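You operate a simulated robot arm through the tools that you are given. There is no shell and no other tool. Be economical: measure what you need, move in short steps, check, and stop when the job is done.

You run a simulated robot arm. Do the job below in one go: nothing can be reset, and whatever is moved stays where it is left.

## Task
Put the 7 W round bulb from the top of the tray stand on the back strip of the assembly bench and the 9 W round bulb on the ledge of the chain conveyor. Put the pink bulb on the store window sill away on the top of the window bench. Shut the tray stand drawer. Put the red tray on the green mat of the assembly bench. Take the small housing from the green mat of the assembly bench and leave it on the cabinet end of the assembly bench. Fetch the blue tray and set it in the yellow tray. Do these in any order. Set down upright: round bulb, pink bulb.

The check looks at the end state, three seconds after you hand in, the way a careful person would. Anything else that was tipped, shoved, dropped, spilled or broken makes it a failure.

## Robot
A 7-joint arm with a vacuum gripper on a trunk, on a base that drives. Base frame: it is fixed to the floor where the robot stands at the start and does not move with it; the origin is under the middle of the robot, x ahead of it, y to its left, z up. Units: mm, degrees, N and s.
Its first joint turns from -166.0 to 166.0 degrees. Places, roughly: back strip of the assembly bench [-1500, 1500, 800]; blue tray (7x11x3 cm) [-1000, 700, 800]; cabinet end of the assembly bench [-1100, 2300, 800]; green mat of the assembly bench [-1000, 1500, 800]; ledge of the chain conveyor (57x20 cm) [240, 820, 780]; pink bulb [-1750, -3000, 1000]; red tray (7x11x3 cm) [-1000, 500, 800]; round bulb [500, 0, 750]; small housing (6x6x6 cm) [-1000, 1500, 800]; top of the window bench [1000, 7200, 800]; tray stand drawer [300, 0, 700]; yellow tray (27x27x6 cm) [700, -1200, 600]. Payload 1.06 kg.
Tool frame: the origin (TCP) lies in the middle of the cups' lips, and z points out of the cups. The gripper has 1 cup of 24 mm across, covering 24 by 24 mm (tool x, y); the bellows give 8 mm. With the vacuum on, a cup seals on a smooth face that it is pressed against (1 to 4 N); it does not hold porous or soft things. The pull reaches 23 N.
Orientation is told as [roll, pitch, yaw] about the base's x, y, z axes, in that order, counted from this pose: with the cups facing straight down, the tool's x points along the base's -x, its y along +y and its z along -z.

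## Interface
- The arm moves only by the tool servo_tool. Its argument "plan" is a list of rows, each a list of 7 numbers: the shift along the tool's x, y, z in mm, then the turn, a rotation vector about the tool's x, y, z in degrees, then the vacuum: 1 switches it on, 0 off. In form: [[x, y, z, rx, ry, rz, vacuum], ...]. A call has 1 to 20 rows; each row is the pose to reach, as a shift and turn from the pose commanded when the call began, along the tool's axes at that moment. A row lasts 0.2 s, in which the tool goes at most 50 mm and 8.6 degrees; a call with a longer step from one row to the next is refused whole, and so is a gripper value outside its range. A pose out of reach is approached as far as the arm can. The call stops where the force on the tool passes 40 N (or 10 N more than at its start, if that is more) or the arm is blocked; 0.2 s more then pass. The pull builds up within a second once a cup has sealed. Time passes only in rows, and 0.2 s behind the last, so rows that repeat a pose give it time. The reply holds the time, the measured pose of the TCP, the force on the tool along the base axes and the pull of the vacuum, in the units named above and with some noise, with the torque about the TCP (base axes, N m) and any sound that the robot's microphone picked up.
- Cameras (640 x 400 px; columns grow to the right, rows downward): "scene" is now at [187.4, 230.2, 1491.6]; the picture's right is [0.22, -0.97, 0.00], its down [-0.52, -0.12, -0.85] and it looks along [0.82, 0.19, -0.53] (base axes); focal length 214 px, centre (320, 200). "wrist" rides on the gripper at [78, 19, -96] in the tool frame; the picture's right is [-0.23, 0.97, 0.00], its down [-0.71, -0.17, -0.69] and it looks along [-0.67, -0.16, 0.73] (tool axes); focal length 243 px, centre (320, 200). There is no depth. A picture from a camera that has moved, and an enlarged one, comes with that camera's place and axes in the base frame and with its lens.
- capture(camera): a new picture of that camera. No time passes.
- steer(legs): drives the robot by 1 to 6 legs, each [ahead, left, turn to the left] in mm, mm and degrees, along the robot's own axes; the way and the turn of a leg run together, so that a leg with both is an arc; at most 1500 mm and 180 degrees a leg. The arm and the cameras ride along, it lands a little off, and it stops where it bumps. It gives what a move gives.
- pan_tilt(pan, tilt): turns the head with the scene camera to pan (to the left, within 120 degrees either way) and tilt (down, from -29 to 69), counted from straight ahead of the robot. It gives what a move gives.
- inspect(camera, box): a new picture of the part [left, top, right, bottom] of that camera's present view, enlarged. No time passes.
- job_done(): hands the job in; it is judged then, once.

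Go step by step. Nothing tells you exact positions but the pictures and the camera data: compare them with the known pose of the tool, close in by small moves and look again before you grip or let go. The budget is 196 turns and 166 pictures, counting those below and the enlarged ones. Unless the task says otherwise, let go and move clear before handing in.

The tools are called after ">>>" as a command line: name --pt "numbers of a row" for each row, then --argument value for the rest, lists and objects as JSON in quotes. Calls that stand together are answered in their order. servo_tool: Moves the arm, as the interface text tells. Its arguments: {"type":"object","properties":{"plan":{"type":"array","items":{"type":"array","items":{"type":"number"}}}},"required":["plan"]} The other tools are called the same way: steer (legs) drives the base; pan_tilt (pan, tilt) turns the head that bears the scene camera; capture (camera) takes a picture; inspect (camera, box) takes an enlarged picture of a part of a camera's view; job_done () hands the job in.

At the start:

```text
time_s: 0.0
eef_pos: [228.4, 476.8, 1081.9]
ee_rot: [-0.1, 0.0, -0.6]
wrist_force: [0.1, 0.5, -0.7]
wrist_torque: [-0.02, -0.01, 0.0]
pull: 0.1
robot x, y, heading: [1.1, -3.7, -0.1]
head pan, tilt: [120.3, 68.8]
```

scene: 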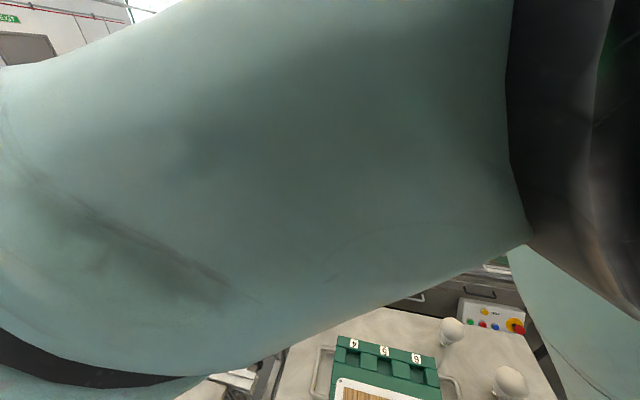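
wrist: 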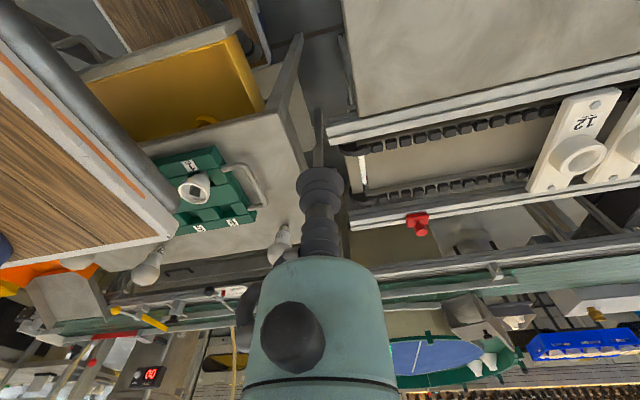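

The arm blocks much of the scene view, but I can see the tray stand with bulbs ahead. I'll look around by turning the head first.

>>> pan_tilt --pan -20 --tilt 45

>>> capture --camera "scene"

```text
time_s: 2.2
eef_pos: [227.9, 477.0, 1083.4]
ee_rot: [0.0, 0.0, -0.5]
wrist_force: [-0.3, -0.5, -0.7]
wrist_torque: [-0.03, 0.02, 0.02]
pull: 0.1
robot x, y, heading: [1.0, -3.5, -0.1]
head pan, tilt: [-20.0, 45.0]
```

```text
163 pictures are left
camera scene: at [181.0, 203.8, 1472.0], right [-0.08, -1.0, 0.0], down [-0.71, 0.06, -0.7], along [0.7, -0.06, -0.71], focal length 214 px, centre (320, 200)
```

scene: 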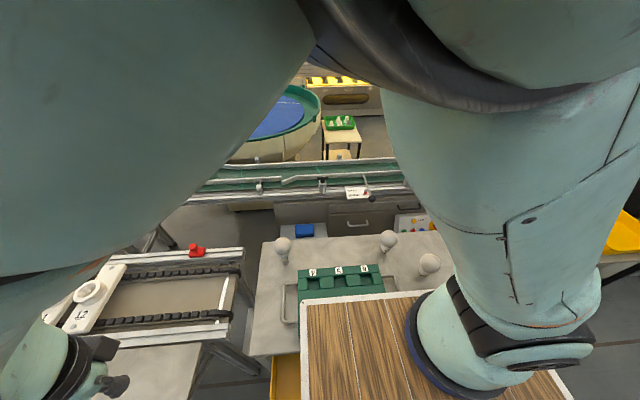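

>>> pan_tilt --pan -100 --tilt 40

>>> capture --camera "scene"

>>> pan_tilt --pan 110 --tilt 25

>>> capture --camera "scene"

>>> pan_tilt --pan 45 --tilt 45

>>> capture --camera "scene"

```text
time_s: 3.8
eef_pos: [229.4, 477.0, 1083.8]
ee_rot: [0.0, 0.0, -0.6]
wrist_force: [-0.4, -0.3, 0.3]
wrist_torque: [0.0, -0.01, 0.0]
pull: 0.1
robot x, y, heading: [-0.7, -0.3, 0.1]
head pan, tilt: [-100.0, 40.0]
```

```text
162 pictures are left
camera scene: at [181.0, 202.2, 1472.4], right [-0.1, -0.99, 0.0], down [-0.7, 0.07, -0.71], along [0.7, -0.07, -0.71], focal length 214 px, centre (320, 200)
```

scene: 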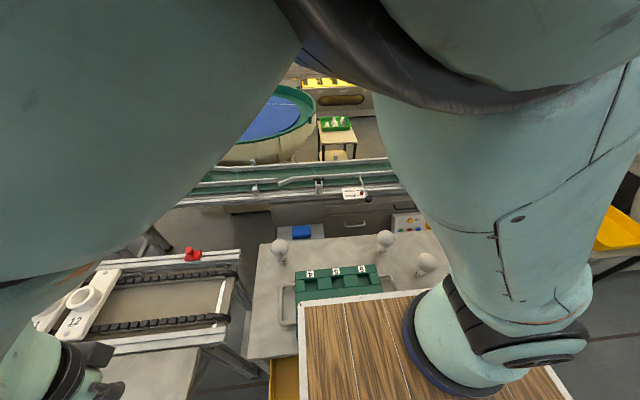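

```text
time_s: 6.8
eef_pos: [227.8, 476.0, 1082.0]
ee_rot: [-0.1, 0.0, -0.5]
wrist_force: [0.2, 0.0, -1.1]
wrist_torque: [0.02, 0.02, -0.02]
pull: 0.0
robot x, y, heading: [-1.7, -1.6, 0.1]
head pan, tilt: [110.0, 25.0]
```

```text
161 pictures are left
camera scene: at [188.4, 233.8, 1499.0], right [0.26, -0.97, 0.0], down [-0.45, -0.12, -0.89], along [0.86, 0.23, -0.46], focal length 214 px, centre (320, 200)
```

scene: 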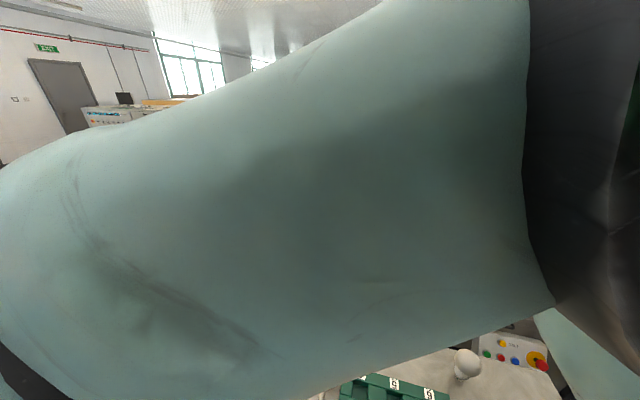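

```text
time_s: 8.2
eef_pos: [229.3, 476.9, 1080.1]
ee_rot: [-0.3, 0.0, -0.6]
wrist_force: [-1.0, 0.2, -0.7]
wrist_torque: [0.02, -0.01, 0.01]
pull: 0.1
robot x, y, heading: [1.7, 0.3, 0.1]
head pan, tilt: [45.0, 45.0]
```

```text
160 pictures are left
camera scene: at [187.9, 235.0, 1497.9], right [0.27, -0.96, 0.0], down [-0.45, -0.13, -0.88], along [0.85, 0.24, -0.47], focal length 214 px, centre (320, 200)
```

scene: 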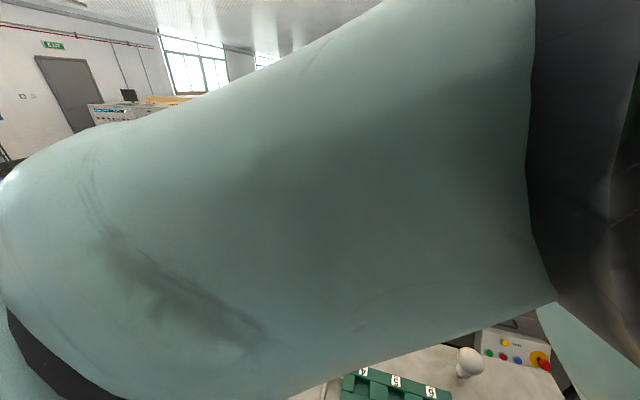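

The head seems blocked by the arm itself. I'll move the arm forward and to the right so the head is free.

>>> servo_tool --pt "-40 0 0 0 0 0 0" --pt "-80 0 -10 0 0 0 0" --pt "-120 0 -20 0 0 0 0" --pt "-160 0 -30 0 0 0 0" --pt "-200 0 -40 0 0 0 0" --pt "-240 0 -50 0 0 0 0" --pt "-280 0 -60 0 0 0 0" --pt "-300 -40 -60 0 0 0 0" --pt "-310 -80 -60 0 0 0 0" --pt "-320 -120 -60 0 0 0 0" --pt "-330 -160 -60 0 0 0 0" --pt "-340 -200 -60 0 0 0 0" --pt "-350 -240 -60 0 0 0 0" --pt "-360 -280 -60 0 0 0 0" --pt "-370 -320 -60 0 0 0 0" --pt "-380 -360 -60 0 0 0 0" --pt "-390 -400 -60 0 0 0 0" --pt "-400 -440 -60 0 0 0 0" --pt "-410 -480 -60 0 0 0 0" --pt "-420 -520 -60 0 0 0 0"

>>> pan_tilt --pan 0 --tilt 45

>>> capture --camera "scene"

```text
time_s: 12.4
eef_pos: [642.7, -44.7, 1143.8]
ee_rot: [-0.2, 0.0, -0.3]
wrist_force: [-0.6, -0.2, 0.9]
wrist_torque: [0.01, -0.02, -0.02]
pull: 0.0
robot x, y, heading: [-0.9, 2.8, -0.1]
head pan, tilt: [45.0, 45.0]
```

```text
time_s: 13.5
eef_pos: [643.1, -44.9, 1142.8]
ee_rot: [-0.1, 0.0, -0.5]
wrist_force: [0.2, -0.5, 0.6]
wrist_torque: [0.0, -0.02, -0.01]
pull: 0.1
robot x, y, heading: [-0.1, 1.0, -0.3]
head pan, tilt: [0.0, 45.0]
```

```text
159 pictures are left
camera scene: at [181.5, 210.2, 1472.5], right [0.0, -1.0, 0.0], down [-0.71, 0.0, -0.71], along [0.71, 0.0, -0.71], focal length 214 px, centre (320, 200)
```

scene: 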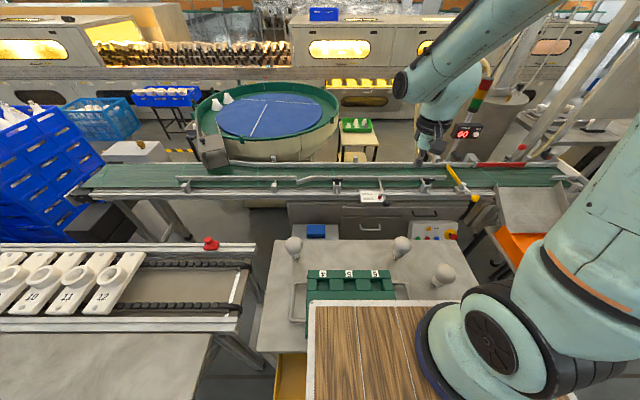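

>>> inspect --camera "scene" --box '[250, 210, 490, 360]'

>>> capture --camera "wrist"

>>> pan_tilt --pan 60 --tilt 35

>>> capture --camera "scene"

>>> pan_tilt --pan 118 --tilt 25

>>> capture --camera "scene"

>>> pan_tilt --pan -60 --tilt 35

>>> capture --camera "scene"

```text
2.67 times, centred on (370, 285) of scene
camera zoom: at [181.5, 210.2, 1472.5], right [0.0, -1.0, 0.0], down [-0.71, 0.0, -0.71], along [0.71, 0.0, -0.71], focal length 572 px, centre (187, -27)
```

zoom: 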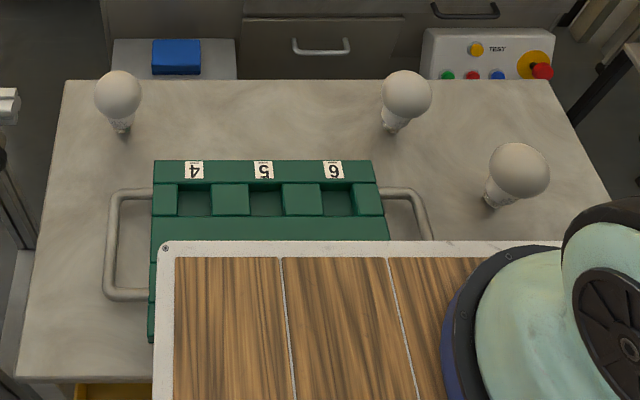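

```text
157 pictures are left
camera wrist: at [564.5, -24.0, 1238.3], right [0.24, 0.97, 0.0], down [0.71, -0.18, 0.69], along [0.66, -0.17, -0.73], focal length 243 px, centre (320, 200)
```

wrist: 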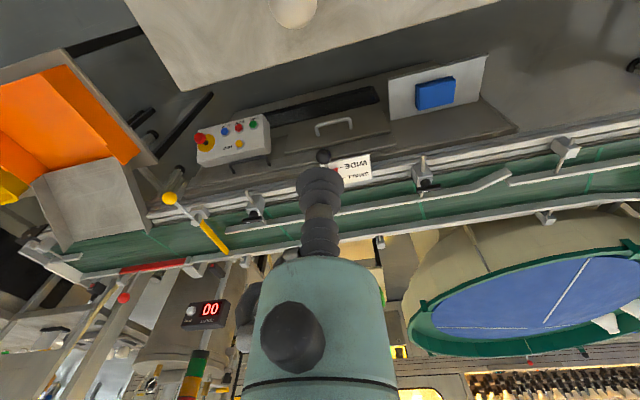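

```text
time_s: 14.8
eef_pos: [643.3, -45.4, 1142.7]
ee_rot: [0.0, -0.1, -0.5]
wrist_force: [0.0, -0.4, -0.4]
wrist_torque: [0.03, 0.01, 0.02]
pull: 0.0
robot x, y, heading: [0.0, -1.4, 0.2]
head pan, tilt: [60.0, 35.0]
```

```text
156 pictures are left
camera scene: at [144.3, 286.4, 1487.3], right [0.87, -0.5, 0.0], down [-0.29, -0.5, -0.82], along [0.41, 0.71, -0.57], focal length 214 px, centre (320, 200)
```

scene: 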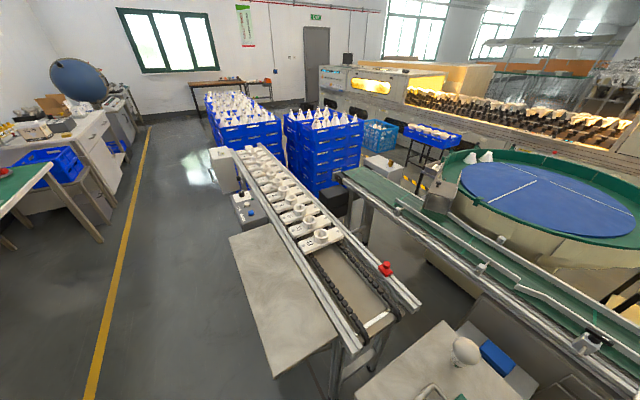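

```text
time_s: 16.1
eef_pos: [643.1, -44.6, 1142.9]
ee_rot: [-0.1, 0.0, -0.5]
wrist_force: [-0.6, 0.3, 0.6]
wrist_torque: [0.01, -0.01, -0.03]
pull: 0.1
robot x, y, heading: [-0.0, -1.0, 0.3]
head pan, tilt: [118.0, 25.0]
```

```text
155 pictures are left
camera scene: at [57.0, 291.6, 1503.0], right [0.88, 0.47, 0.0], down [0.2, -0.37, -0.91], along [-0.42, 0.8, -0.42], focal length 214 px, centre (320, 200)
```

scene: 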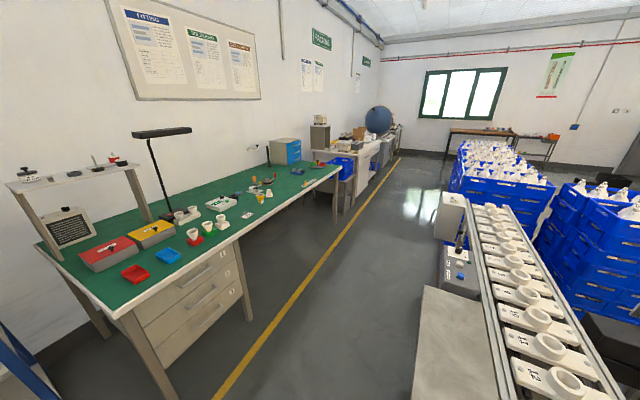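

```text
time_s: 18.7
eef_pos: [643.6, -44.4, 1142.6]
ee_rot: [-0.1, 0.0, -0.5]
wrist_force: [-0.6, -0.2, -0.1]
wrist_torque: [-0.02, 0.02, 0.01]
pull: 0.1
robot x, y, heading: [0.7, 3.6, -0.3]
head pan, tilt: [-60.0, 35.0]
```

```text
154 pictures are left
camera scene: at [144.3, 133.9, 1487.3], right [-0.87, -0.5, 0.0], down [-0.29, 0.5, -0.82], along [0.41, -0.71, -0.57], focal length 214 px, centre (320, 200)
```

scene: 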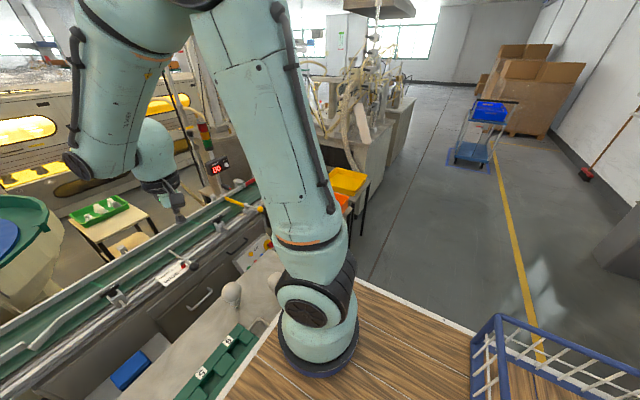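

The cart's wooden deck is at about z=970 with the arm on it; three round bulbs stand on the tray stand. I'll zoom on them to read the wattage, and look at the conveyor ledge.

>>> pan_tilt --pan 0 --tilt 45

>>> inspect --camera "scene" --box '[275, 228, 323, 258]'

>>> inspect --camera "scene" --box '[380, 230, 428, 260]'

>>> inspect --camera "scene" --box '[416, 258, 464, 288]'

```text
time_s: 20.0
eef_pos: [643.4, -44.5, 1141.5]
ee_rot: [0.0, -0.1, -0.5]
wrist_force: [-0.3, -0.1, -0.5]
wrist_torque: [0.02, -0.01, 0.02]
pull: 0.0
robot x, y, heading: [-0.3, -0.7, 0.1]
head pan, tilt: [0.0, 45.0]
```

```text
13.33 times, centred on (299, 243) of scene
camera zoom: at [181.5, 210.1, 1472.5], right [0.0, -1.0, 0.0], down [-0.71, 0.0, -0.71], along [0.71, 0.0, -0.71], focal length 2860 px, centre (600, -373)
```

zoom: 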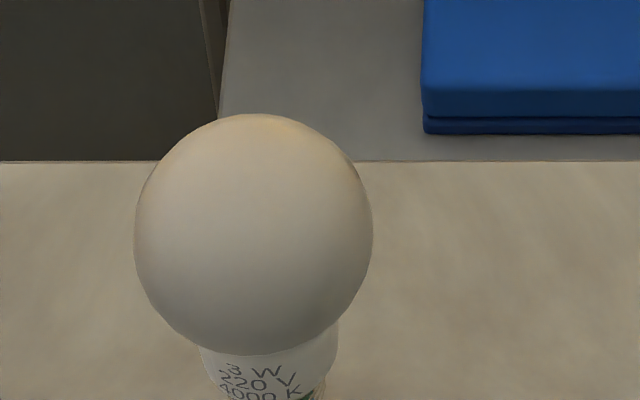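

```text
13.33 times, centred on (404, 245) of scene
camera zoom: at [181.5, 210.1, 1472.5], right [0.0, -1.0, 0.0], down [-0.71, 0.0, -0.71], along [0.71, 0.0, -0.71], focal length 2860 px, centre (-800, -400)
```

zoom: 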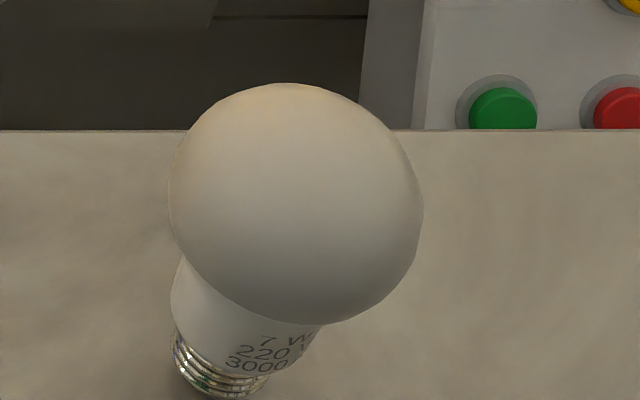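

```text
13.33 times, centred on (440, 273) of scene
camera zoom: at [181.5, 210.1, 1472.5], right [0.0, -1.0, 0.0], down [-0.71, 0.0, -0.71], along [0.71, 0.0, -0.71], focal length 2860 px, centre (-1280, -773)
```

zoom: 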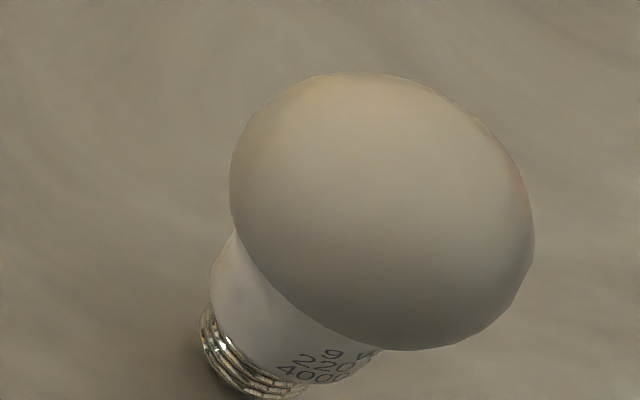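

B2 (middle) is the 7 W one; B3 (right, near [493,-183]) reads 9 W, to be confirmed by a closer look. Moving the tool above B3.

>>> servo_tool --pt "40 -35 40 0 0 0 0" --pt "70 -65 70 0 0 0 0" --pt "100 -95 100 0 0 0 0" --pt "125 -120 130 0 0 0 0" --pt "150 -138 160 0 0 0 0" --pt "150 -138 190 0 0 0 0" --pt "150 -138 190 0 0 0 0"

>>> capture --camera "wrist"

>>> capture --camera "scene"

```text
refused: row 1 steps farther than a row can; nothing moved
```

```text
150 pictures are left
camera wrist: at [564.5, -24.0, 1238.3], right [0.24, 0.97, 0.0], down [0.71, -0.18, 0.69], along [0.66, -0.17, -0.73], focal length 243 px, centre (320, 200)
```

wrist: 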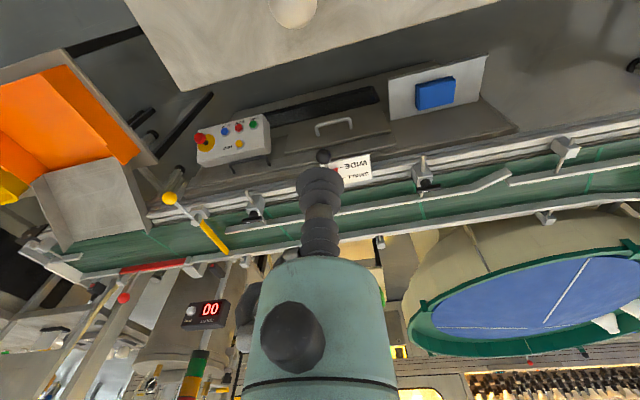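

```text
149 pictures are left
camera scene: at [181.5, 210.1, 1472.5], right [0.0, -1.0, 0.0], down [-0.71, 0.0, -0.71], along [0.71, 0.0, -0.71], focal length 214 px, centre (320, 200)
```

scene: 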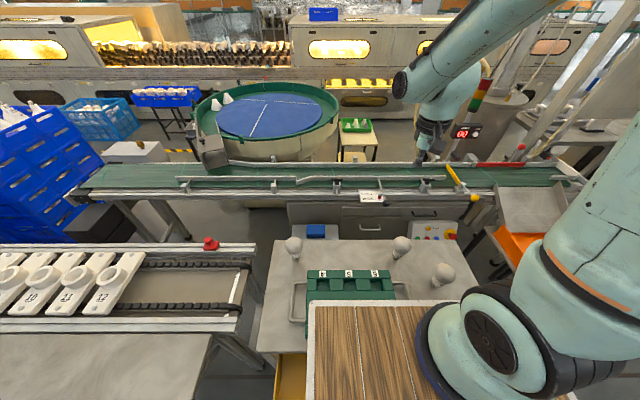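

>>> servo_tool --pt "25 -25 30 0 0 0 0" --pt "50 -50 60 0 0 0 0" --pt "75 -75 90 0 0 0 0" --pt "100 -95 120 0 0 0 0" --pt "125 -120 145 0 0 0 0" --pt "150 -138 170 0 0 0 0" --pt "150 -138 180 0 0 0 0" --pt "150 -138 180 0 0 0 0"

>>> capture --camera "wrist"

>>> capture --camera "scene"

```text
time_s: 21.8
eef_pos: [490.8, -182.9, 963.5]
ee_rot: [-0.1, 0.0, -0.5]
wrist_force: [-0.7, 0.6, -0.1]
wrist_torque: [0.0, -0.05, -0.01]
pull: 0.1
robot x, y, heading: [0.6, -0.9, -0.0]
head pan, tilt: [0.0, 45.0]
```

```text
148 pictures are left
camera wrist: at [412.4, -162.4, 1058.8], right [0.24, 0.97, 0.0], down [0.71, -0.18, 0.69], along [0.66, -0.17, -0.73], focal length 243 px, centre (320, 200)
```

wrist: 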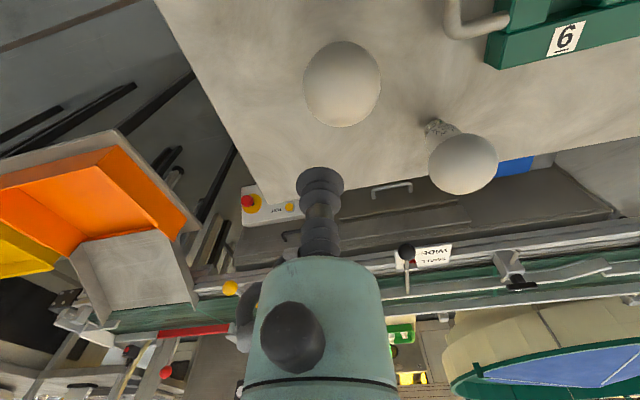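

```text
147 pictures are left
camera scene: at [181.5, 210.2, 1472.5], right [0.0, -1.0, 0.0], down [-0.71, 0.0, -0.71], along [0.71, 0.0, -0.71], focal length 214 px, centre (320, 200)
```

scene: 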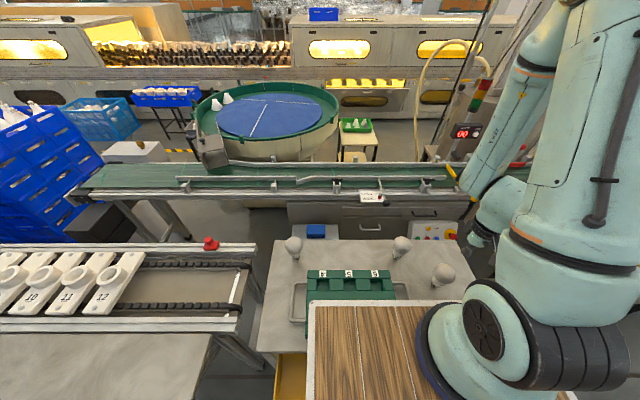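

>>> servo_tool --pt "15 21 15 0 0 0 0" --pt "15 21 45 0 0 0 0" --pt "15 21 53 0 0 0 0" --pt "15 21 53 0 0 0 0"

>>> capture --camera "wrist"

>>> inspect --camera "scene" --box '[400, 240, 496, 300]'

```text
time_s: 22.8
eef_pos: [476.8, -162.0, 911.0]
ee_rot: [-0.1, 0.1, -0.4]
wrist_force: [0.0, -1.0, -0.3]
wrist_torque: [-0.03, -0.01, 0.0]
pull: 0.0
robot x, y, heading: [1.8, 1.0, 0.3]
head pan, tilt: [0.0, 45.0]
```

```text
146 pictures are left
camera wrist: at [398.7, -141.8, 1006.3], right [0.24, 0.97, 0.0], down [0.71, -0.18, 0.69], along [0.66, -0.17, -0.73], focal length 243 px, centre (320, 200)
```

wrist: 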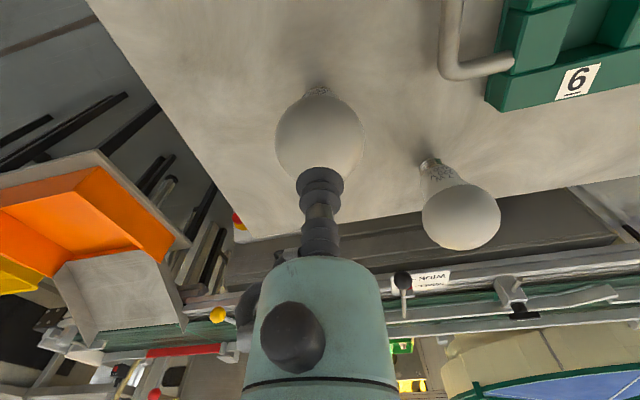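

```text
6.67 times, centred on (448, 270) of scene
camera zoom: at [181.5, 210.2, 1472.5], right [0.0, -1.0, 0.0], down [-0.71, 0.0, -0.71], along [0.71, 0.0, -0.71], focal length 1430 px, centre (-533, -267)
```

zoom: 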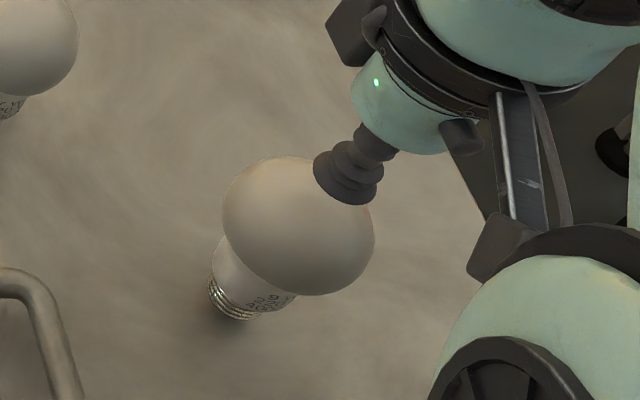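

>>> servo_tool --pt "0 0 10 0 0 0 1" --pt "0 0 17 0 0 0 1" --pt "0 0 20 0 0 0 1" --pt "0 0 20 0 0 0 1"

>>> inspect --camera "wrist" --box '[240, 60, 400, 220]'

```text
time_s: 23.8
eef_pos: [477.5, -163.9, 890.6]
ee_rot: [-0.1, -0.2, -0.6]
wrist_force: [-0.4, 0.1, 0.6]
wrist_torque: [-0.03, 0.01, -0.04]
pull: 0.1
robot x, y, heading: [4.4, 0.3, -0.1]
head pan, tilt: [0.0, 45.0]
```

```text
2.50 times, centred on (320, 140) of wrist
camera zoom: at [398.9, -142.1, 986.1], right [0.24, 0.97, 0.0], down [0.71, -0.18, 0.69], along [0.66, -0.17, -0.73], focal length 606 px, centre (320, 350)
```

zoom: 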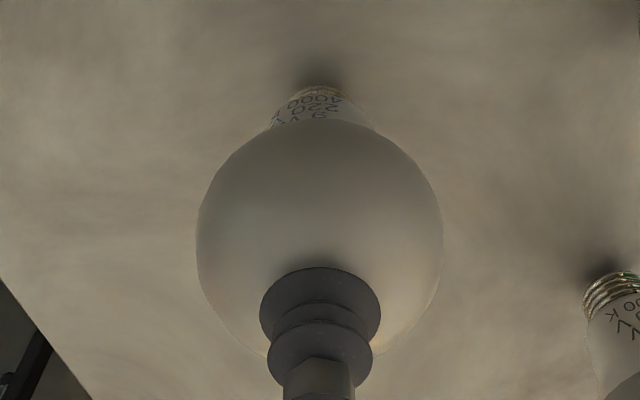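

9 W confirmed on this bulb. Lowering gently with vacuum on.

>>> servo_tool --pt "0 0 3 0 0 0 1" --pt "0 0 5 0 0 0 1" --pt "0 0 5 0 0 0 1"

```text
time_s: 24.6
eef_pos: [477.4, -162.0, 885.7]
ee_rot: [-0.2, 0.1, -0.4]
wrist_force: [0.3, -0.5, 4.5]
wrist_torque: [0.0, -0.03, 0.01]
pull: 23.0
robot x, y, heading: [0.4, 0.3, -0.1]
head pan, tilt: [0.0, 45.0]
```

Sealed with 23 N pull. Lifting and swinging left around the front at height.

>>> servo_tool --pt "0 0 -20 0 0 0 1" --pt "0 0 -60 0 0 0 1" --pt "-10 0 -105 0 0 0 1" --pt "-20 0 -150 0 0 0 1" --pt "-40 0 -190 0 0 0 1" --pt "-60 30 -215 0 0 0 1" --pt "-75 70 -220 0 0 0 1" --pt "-85 115 -220 0 0 0 1" --pt "-95 160 -220 0 0 0 1" --pt "-100 205 -220 0 0 0 1" --pt "-100 250 -220 0 0 0 1" --pt "-100 295 -220 0 0 0 1" --pt "-90 340 -220 0 0 0 1" --pt "-75 385 -220 0 0 0 1" --pt "-60 430 -220 0 0 0 1" --pt "-45 475 -220 0 0 0 1" --pt "-30 520 -220 0 0 0 1" --pt "-15 565 -220 0 0 0 1" --pt "0 610 -220 0 0 0 1" --pt "10 610 -220 0 0 0 1"

>>> capture --camera "scene"

>>> capture --camera "wrist"

```text
time_s: 28.8
eef_pos: [471.2, 448.1, 1103.9]
ee_rot: [-0.1, 0.0, -0.4]
wrist_force: [0.2, -0.2, 0.0]
wrist_torque: [-0.01, 0.0, -0.02]
pull: 23.1
robot x, y, heading: [-0.9, -0.8, 0.1]
head pan, tilt: [0.0, 45.0]
```

```text
143 pictures are left
camera scene: at [181.6, 210.2, 1472.5], right [0.0, -1.0, 0.0], down [-0.71, 0.0, -0.71], along [0.71, 0.0, -0.71], focal length 214 px, centre (320, 200)
```

scene: 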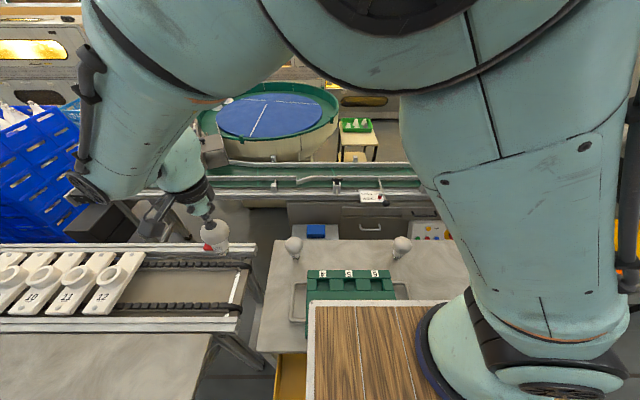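

```text
142 pictures are left
camera wrist: at [393.2, 468.9, 1199.5], right [0.24, 0.97, 0.0], down [0.71, -0.18, 0.69], along [0.66, -0.17, -0.73], focal length 243 px, centre (320, 200)
```

wrist: 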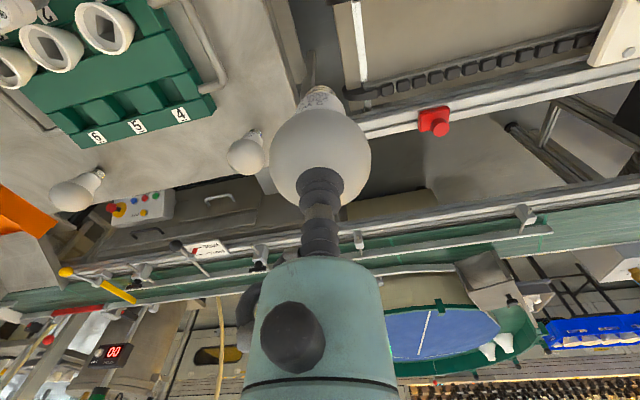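

>>> pan_tilt --pan 95 --tilt 50

>>> servo_tool --pt "10 40 0 0 0 0 1" --pt "20 80 0 0 0 0 1" --pt "40 120 0 0 0 0 1" --pt "60 160 0 0 0 0 1" --pt "85 195 0 0 0 0 1" --pt "115 200 0 0 0 0 1" --pt "150 200 0 0 0 0 1" --pt "185 205 0 0 0 0 1" --pt "185 205 0 0 0 0 1"

>>> capture --camera "scene"

>>> capture --camera "wrist"

```text
time_s: 30.5
eef_pos: [472.2, 447.8, 1103.6]
ee_rot: [-0.1, 0.1, -0.5]
wrist_force: [-1.0, 0.3, -1.3]
wrist_torque: [0.01, -0.03, 0.0]
pull: 22.2
robot x, y, heading: [0.9, -3.0, -0.2]
head pan, tilt: [95.0, 50.0]
```

```text
time_s: 32.5
eef_pos: [289.4, 652.4, 1104.3]
ee_rot: [-0.1, 0.0, -0.5]
wrist_force: [0.2, -0.7, -0.5]
wrist_torque: [0.03, -0.01, -0.01]
pull: 22.5
robot x, y, heading: [0.7, -2.0, -0.0]
head pan, tilt: [95.0, 50.0]
```

```text
141 pictures are left
camera scene: at [93.5, 287.0, 1465.5], right [1.0, 0.09, 0.0], down [0.07, -0.76, -0.64], along [-0.06, 0.64, -0.77], focal length 214 px, centre (320, 200)
```

scene: 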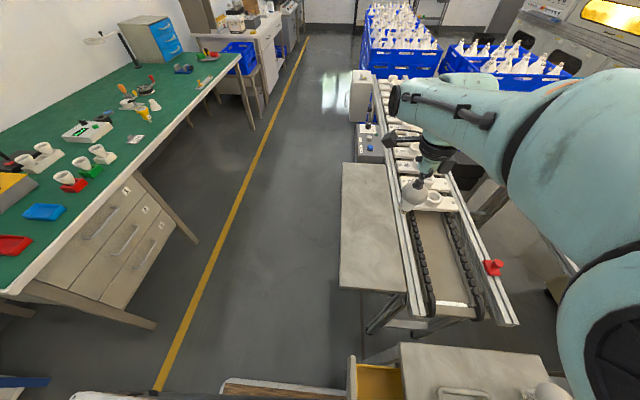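

```text
140 pictures are left
camera wrist: at [211.8, 674.1, 1199.6], right [0.24, 0.97, 0.0], down [0.71, -0.18, 0.69], along [0.66, -0.17, -0.73], focal length 243 px, centre (320, 200)
```

wrist: 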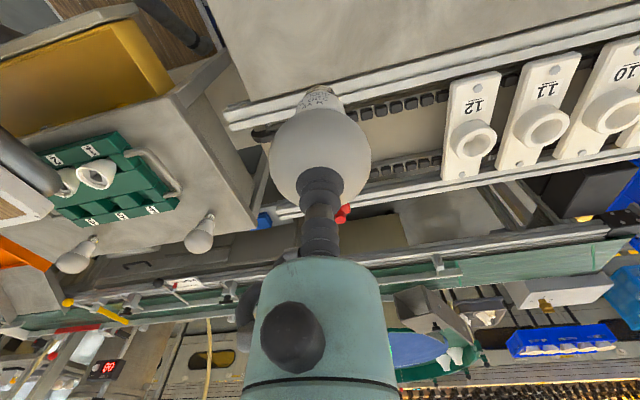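

>>> servo_tool --pt "20 0 0 0 0 0 1" --pt "40 0 20 0 0 0 1" --pt "40 0 60 0 0 0 1" --pt "40 0 100 0 0 0 1" --pt "40 0 140 0 0 0 1" --pt "40 0 170 0 0 0 1" --pt "40 0 180 0 0 0 1" --pt "40 0 180 0 0 0 1"

>>> capture --camera "scene"

>>> capture --camera "wrist"

```text
time_s: 34.3
eef_pos: [246.3, 653.5, 923.3]
ee_rot: [0.0, 0.0, -0.5]
wrist_force: [0.6, 0.5, -1.6]
wrist_torque: [0.0, -0.03, -0.02]
pull: 23.0
robot x, y, heading: [1.4, -0.7, 0.2]
head pan, tilt: [95.0, 50.0]
```

```text
139 pictures are left
camera scene: at [93.4, 287.0, 1465.5], right [1.0, 0.09, 0.0], down [0.07, -0.76, -0.64], along [-0.06, 0.64, -0.77], focal length 214 px, centre (320, 200)
```

scene: 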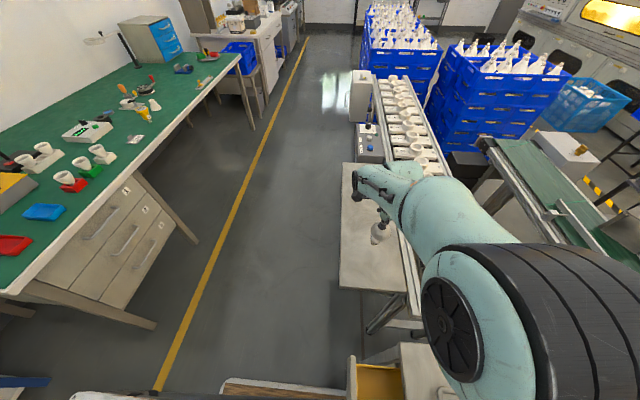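

```text
138 pictures are left
camera wrist: at [169.1, 674.6, 1019.5], right [0.24, 0.97, 0.0], down [0.71, -0.18, 0.69], along [0.66, -0.17, -0.73], focal length 243 px, centre (320, 200)
```

wrist: 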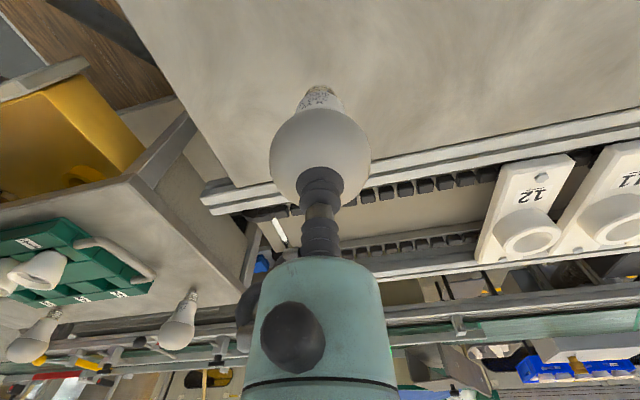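

>>> servo_tool --pt "0 0 8 0 0 0 1" --pt "0 0 16 0 0 0 1" --pt "0 0 20 0 0 0 1" --pt "0 0 20 0 0 0 1"

>>> inspect --camera "wrist" --box '[240, 40, 400, 200]'

```text
time_s: 35.3
eef_pos: [250.6, 654.6, 903.9]
ee_rot: [0.0, 0.0, -0.5]
wrist_force: [0.3, 0.1, -0.4]
wrist_torque: [0.01, 0.0, -0.01]
pull: 22.9
robot x, y, heading: [0.2, -0.5, -0.1]
head pan, tilt: [95.0, 50.0]
```

```text
2.50 times, centred on (320, 120) of wrist
camera zoom: at [170.7, 675.8, 999.6], right [0.24, 0.97, 0.0], down [0.71, -0.18, 0.69], along [0.66, -0.17, -0.73], focal length 606 px, centre (320, 400)
```

zoom: 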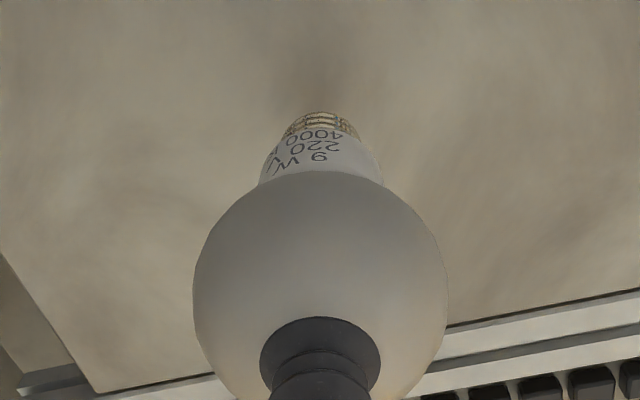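

>>> servo_tool --pt "0 0 3 0 0 0 1" --pt "0 0 6 0 0 0 1" --pt "0 0 6 0 0 0 1"

>>> servo_tool --pt "0 0 2 0 0 0 1" --pt "0 0 4 0 0 0 1" --pt "0 0 4 0 0 0 1"

>>> inspect --camera "wrist" --box '[240, 40, 400, 200]'

```text
time_s: 36.1
eef_pos: [249.3, 653.1, 898.0]
ee_rot: [-0.1, 0.0, -0.5]
wrist_force: [-0.2, -0.3, 0.5]
wrist_torque: [-0.02, 0.0, 0.0]
pull: 23.0
robot x, y, heading: [0.1, -1.6, 0.1]
head pan, tilt: [95.0, 50.0]
```

```text
time_s: 36.9
eef_pos: [249.7, 654.8, 892.9]
ee_rot: [-0.2, 0.0, -0.4]
wrist_force: [0.6, 0.6, 0.1]
wrist_torque: [0.0, 0.0, -0.02]
pull: 23.4
robot x, y, heading: [-2.7, -1.9, 0.3]
head pan, tilt: [95.0, 50.0]
```

```text
2.50 times, centred on (320, 120) of wrist
camera zoom: at [170.8, 675.6, 989.5], right [0.24, 0.97, 0.0], down [0.71, -0.18, 0.69], along [0.66, -0.17, -0.73], focal length 606 px, centre (320, 400)
```

zoom: 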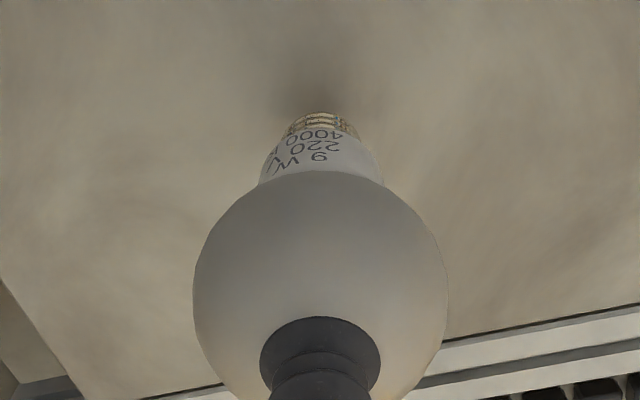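

>>> servo_tool --pt "0 0 2 0 0 0 1" --pt "0 0 4 0 0 0 1" --pt "0 0 4 0 0 0 1"

>>> servo_tool --pt "0 0 2 0 0 0 1" --pt "0 0 3 0 0 0 1" --pt "0 0 3 0 0 0 1"

```text
time_s: 37.7
eef_pos: [249.8, 654.8, 889.2]
ee_rot: [-0.1, 0.1, -0.5]
wrist_force: [0.1, 0.7, -0.4]
wrist_torque: [0.05, 0.01, 0.02]
pull: 22.6
robot x, y, heading: [-1.5, 1.4, -0.1]
head pan, tilt: [95.0, 50.0]
```

```text
time_s: 38.5
eef_pos: [249.5, 654.5, 886.9]
ee_rot: [0.0, 0.0, -0.6]
wrist_force: [0.4, 1.0, 0.6]
wrist_torque: [-0.01, -0.03, -0.01]
pull: 22.7
robot x, y, heading: [-2.4, 1.6, -0.2]
head pan, tilt: [95.0, 50.0]
```

>>> servo_tool --pt "0 0 2 0 0 0 1" --pt "0 0 4 0 0 0 1" --pt "0 0 4 0 0 0 1"

>>> servo_tool --pt "0 0 2 0 0 0 1" --pt "0 0 3 0 0 0 1" --pt "0 0 3 0 0 0 1"

>>> inspect --camera "wrist" --box '[240, 40, 400, 200]'

```text
time_s: 39.3
eef_pos: [248.0, 654.6, 884.1]
ee_rot: [0.1, -0.1, -0.5]
wrist_force: [-0.2, 1.1, 18.3]
wrist_torque: [0.05, -0.05, 0.0]
pull: 23.3
robot x, y, heading: [-2.2, -1.9, 0.0]
head pan, tilt: [95.0, 50.0]
```

```text
time_s: 40.1
eef_pos: [247.5, 652.7, 880.1]
ee_rot: [-0.1, 0.0, -0.6]
wrist_force: [1.5, 0.6, 16.7]
wrist_torque: [0.13, -0.14, 0.0]
pull: 23.4
robot x, y, heading: [-1.3, -0.1, 0.1]
head pan, tilt: [95.0, 50.0]
```

```text
2.50 times, centred on (320, 120) of wrist
camera zoom: at [169.7, 675.4, 975.7], right [0.24, 0.97, 0.0], down [0.71, -0.18, 0.69], along [0.66, -0.17, -0.73], focal length 606 px, centre (320, 400)
```

zoom: 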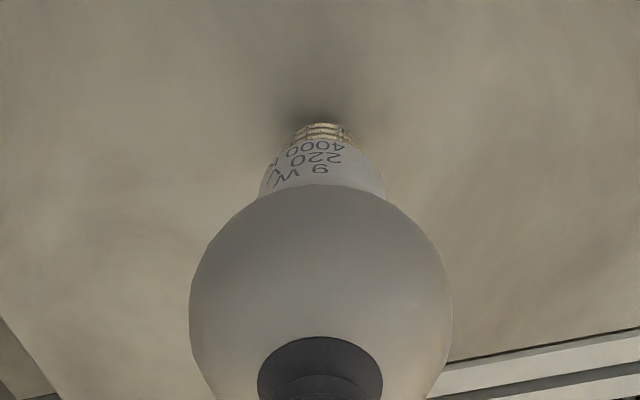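

Contact made, slightly over-pressed. Easing up a few mm, releasing, and rising straight.

>>> servo_tool --pt "0 0 -2 0 0 0 1" --pt "0 0 -4 0 0 0 1" --pt "0 0 -4 0 0 0 0" --pt "0 0 -4 0 0 0 0" --pt "0 0 -4 0 0 0 0" --pt "0 0 -4 0 0 0 0" --pt "0 0 -4 0 0 0 0"

```text
time_s: 41.7
eef_pos: [248.7, 653.9, 883.2]
ee_rot: [-0.1, 0.0, -0.4]
wrist_force: [-0.4, 0.9, 2.2]
wrist_torque: [0.02, -0.04, -0.03]
pull: 0.1
robot x, y, heading: [0.6, -0.5, -0.1]
head pan, tilt: [95.0, 50.0]
```

>>> servo_tool --pt "0 0 -4 0 0 0 0" --pt "0 0 -10 0 0 0 0" --pt "0 0 -30 0 0 0 0" --pt "0 0 -70 0 0 0 0" --pt "0 0 -115 0 0 0 0" --pt "0 0 -160 0 0 0 0" --pt "0 0 -200 0 0 0 0" --pt "0 0 -220 0 0 0 0"

>>> capture --camera "wrist"

>>> capture --camera "scene"

```text
time_s: 43.5
eef_pos: [248.4, 653.2, 1103.6]
ee_rot: [-0.2, 0.0, -0.5]
wrist_force: [0.7, -0.4, -0.4]
wrist_torque: [0.02, 0.01, -0.02]
pull: 0.0
robot x, y, heading: [-2.9, 1.6, -0.1]
head pan, tilt: [95.0, 50.0]
```

```text
134 pictures are left
camera wrist: at [169.9, 674.4, 1199.7], right [0.24, 0.97, 0.0], down [0.71, -0.18, 0.69], along [0.66, -0.17, -0.73], focal length 243 px, centre (320, 200)
```

wrist: 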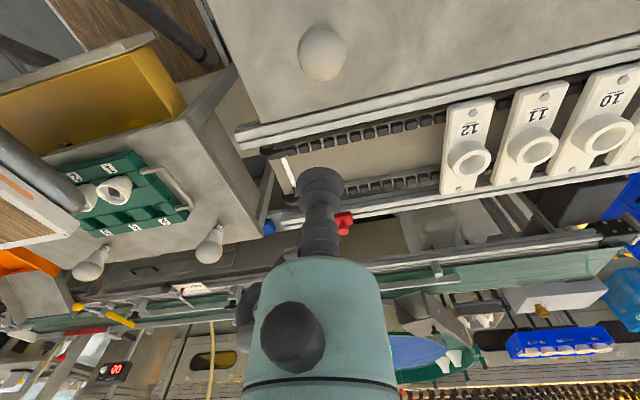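

```text
133 pictures are left
camera scene: at [93.5, 287.2, 1465.5], right [1.0, 0.09, 0.0], down [0.07, -0.76, -0.64], along [-0.06, 0.64, -0.77], focal length 214 px, centre (320, 200)
```

scene: 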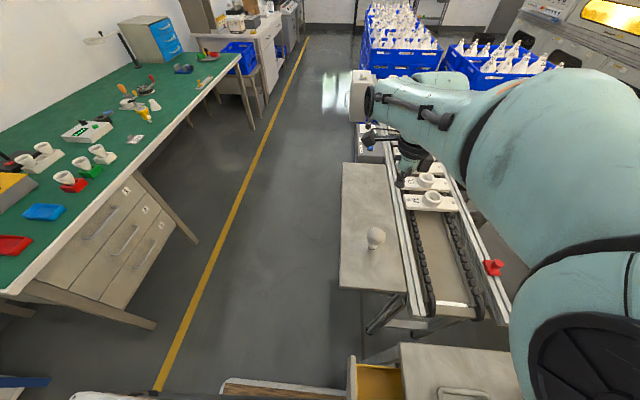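

9 W bulb stands upright on the ledge. Next bring the arm to the front, look behind, and back the cart off to reach the drawer front.

>>> servo_tool --pt "-40 0 0 0 0 0 0" --pt "-80 -5 0 0 0 0 0" --pt "-120 -15 0 0 0 0 0" --pt "-150 -45 0 0 0 0 0" --pt "-175 -85 0 0 0 0 0" --pt "-200 -125 0 0 0 0 0" --pt "-225 -165 0 0 0 0 0" --pt "-245 -205 0 0 0 0 0" --pt "-260 -245 0 0 0 0 0" --pt "-275 -285 0 0 0 0 0" --pt "-290 -325 0 0 0 0 0" --pt "-305 -365 0 0 0 0 0" --pt "-320 -405 0 0 0 0 0" --pt "-335 -445 0 0 0 0 0" --pt "-350 -485 0 0 0 0 0" --pt "-350 -525 0 0 0 0 0" --pt "-350 -565 0 0 0 0 0" --pt "-350 -605 0 0 0 0 0" --pt "-350 -650 0 0 0 0 0"

>>> pan_tilt --pan 120 --tilt 55

>>> capture --camera "scene"

>>> pan_tilt --pan -120 --tilt 40

>>> capture --camera "scene"

```text
time_s: 47.5
eef_pos: [593.7, 2.0, 1106.2]
ee_rot: [-0.2, 0.1, -0.4]
wrist_force: [1.2, -0.4, 0.2]
wrist_torque: [0.01, 0.05, 0.02]
pull: 0.0
robot x, y, heading: [-1.9, -1.4, -0.1]
head pan, tilt: [95.0, 50.0]
```

```text
time_s: 48.4
eef_pos: [593.4, 3.7, 1106.1]
ee_rot: [0.0, -0.1, -0.6]
wrist_force: [0.3, -0.1, -0.3]
wrist_torque: [-0.02, 0.01, 0.02]
pull: 0.0
robot x, y, heading: [0.1, 0.2, -0.0]
head pan, tilt: [120.0, 55.0]
```

```text
132 pictures are left
camera scene: at [64.2, 272.7, 1459.1], right [0.87, 0.5, 0.0], down [0.41, -0.71, -0.57], along [-0.29, 0.5, -0.82], focal length 214 px, centre (320, 200)
```

scene: 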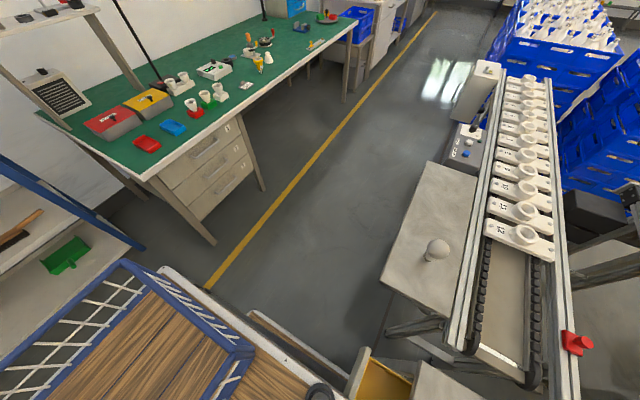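

```text
time_s: 51.8
eef_pos: [593.2, 3.0, 1106.8]
ee_rot: [-0.1, 0.0, -0.5]
wrist_force: [0.2, 0.1, 0.1]
wrist_torque: [0.02, -0.03, -0.05]
pull: 0.0
robot x, y, heading: [-1.0, -0.0, -0.0]
head pan, tilt: [-120.0, 40.0]
```

```text
131 pictures are left
camera scene: at [57.7, 136.6, 1479.7], right [-0.87, 0.5, 0.0], down [0.32, 0.56, -0.77], along [-0.38, -0.66, -0.64], focal length 214 px, centre (320, 200)
```

scene: 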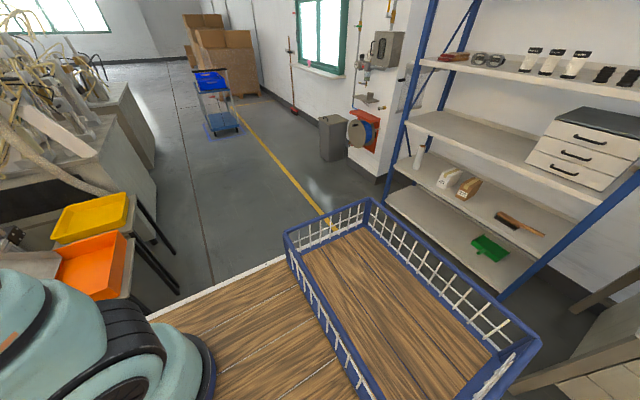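

>>> steer --legs '[[-450, 0, 0]]'

>>> pan_tilt --pan 0 --tilt 45

>>> capture --camera "scene"

>>> capture --camera "wrist"

```text
time_s: 54.5
eef_pos: [140.1, 6.3, 1105.6]
ee_rot: [-0.1, 0.0, 0.1]
wrist_force: [0.3, 0.1, -0.2]
wrist_torque: [-0.01, 0.03, -0.05]
pull: 0.0
robot x, y, heading: [-450.8, -0.7, 0.5]
head pan, tilt: [-120.0, 40.0]
```

```text
time_s: 56.5
eef_pos: [139.6, 5.8, 1106.1]
ee_rot: [-0.1, 0.0, 0.1]
wrist_force: [0.3, 0.5, -0.6]
wrist_torque: [0.02, -0.01, -0.01]
pull: 0.1
robot x, y, heading: [-455.5, -5.0, 0.6]
head pan, tilt: [0.0, 45.0]
```

```text
130 pictures are left
camera scene: at [-273.8, 209.7, 1472.5], right [0.01, -1.0, 0.0], down [-0.71, -0.01, -0.71], along [0.71, 0.01, -0.71], focal length 214 px, centre (320, 200)
```

scene: 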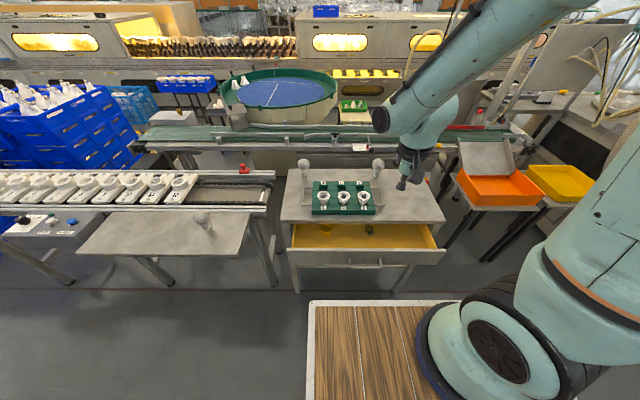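

```text
129 pictures are left
camera wrist: at [61.5, 26.2, 1201.7], right [0.23, 0.97, 0.0], down [0.71, -0.17, 0.69], along [0.67, -0.16, -0.73], focal length 243 px, centre (320, 200)
```

wrist: 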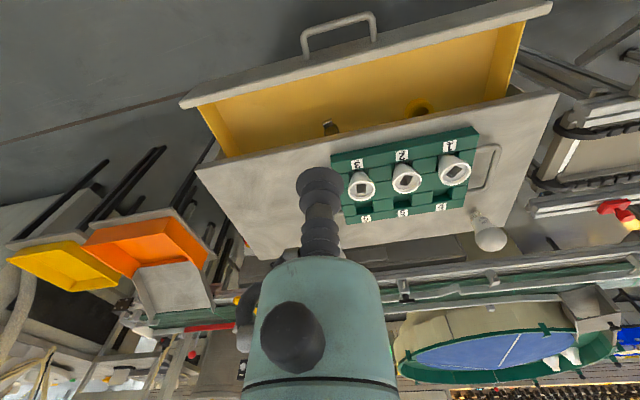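

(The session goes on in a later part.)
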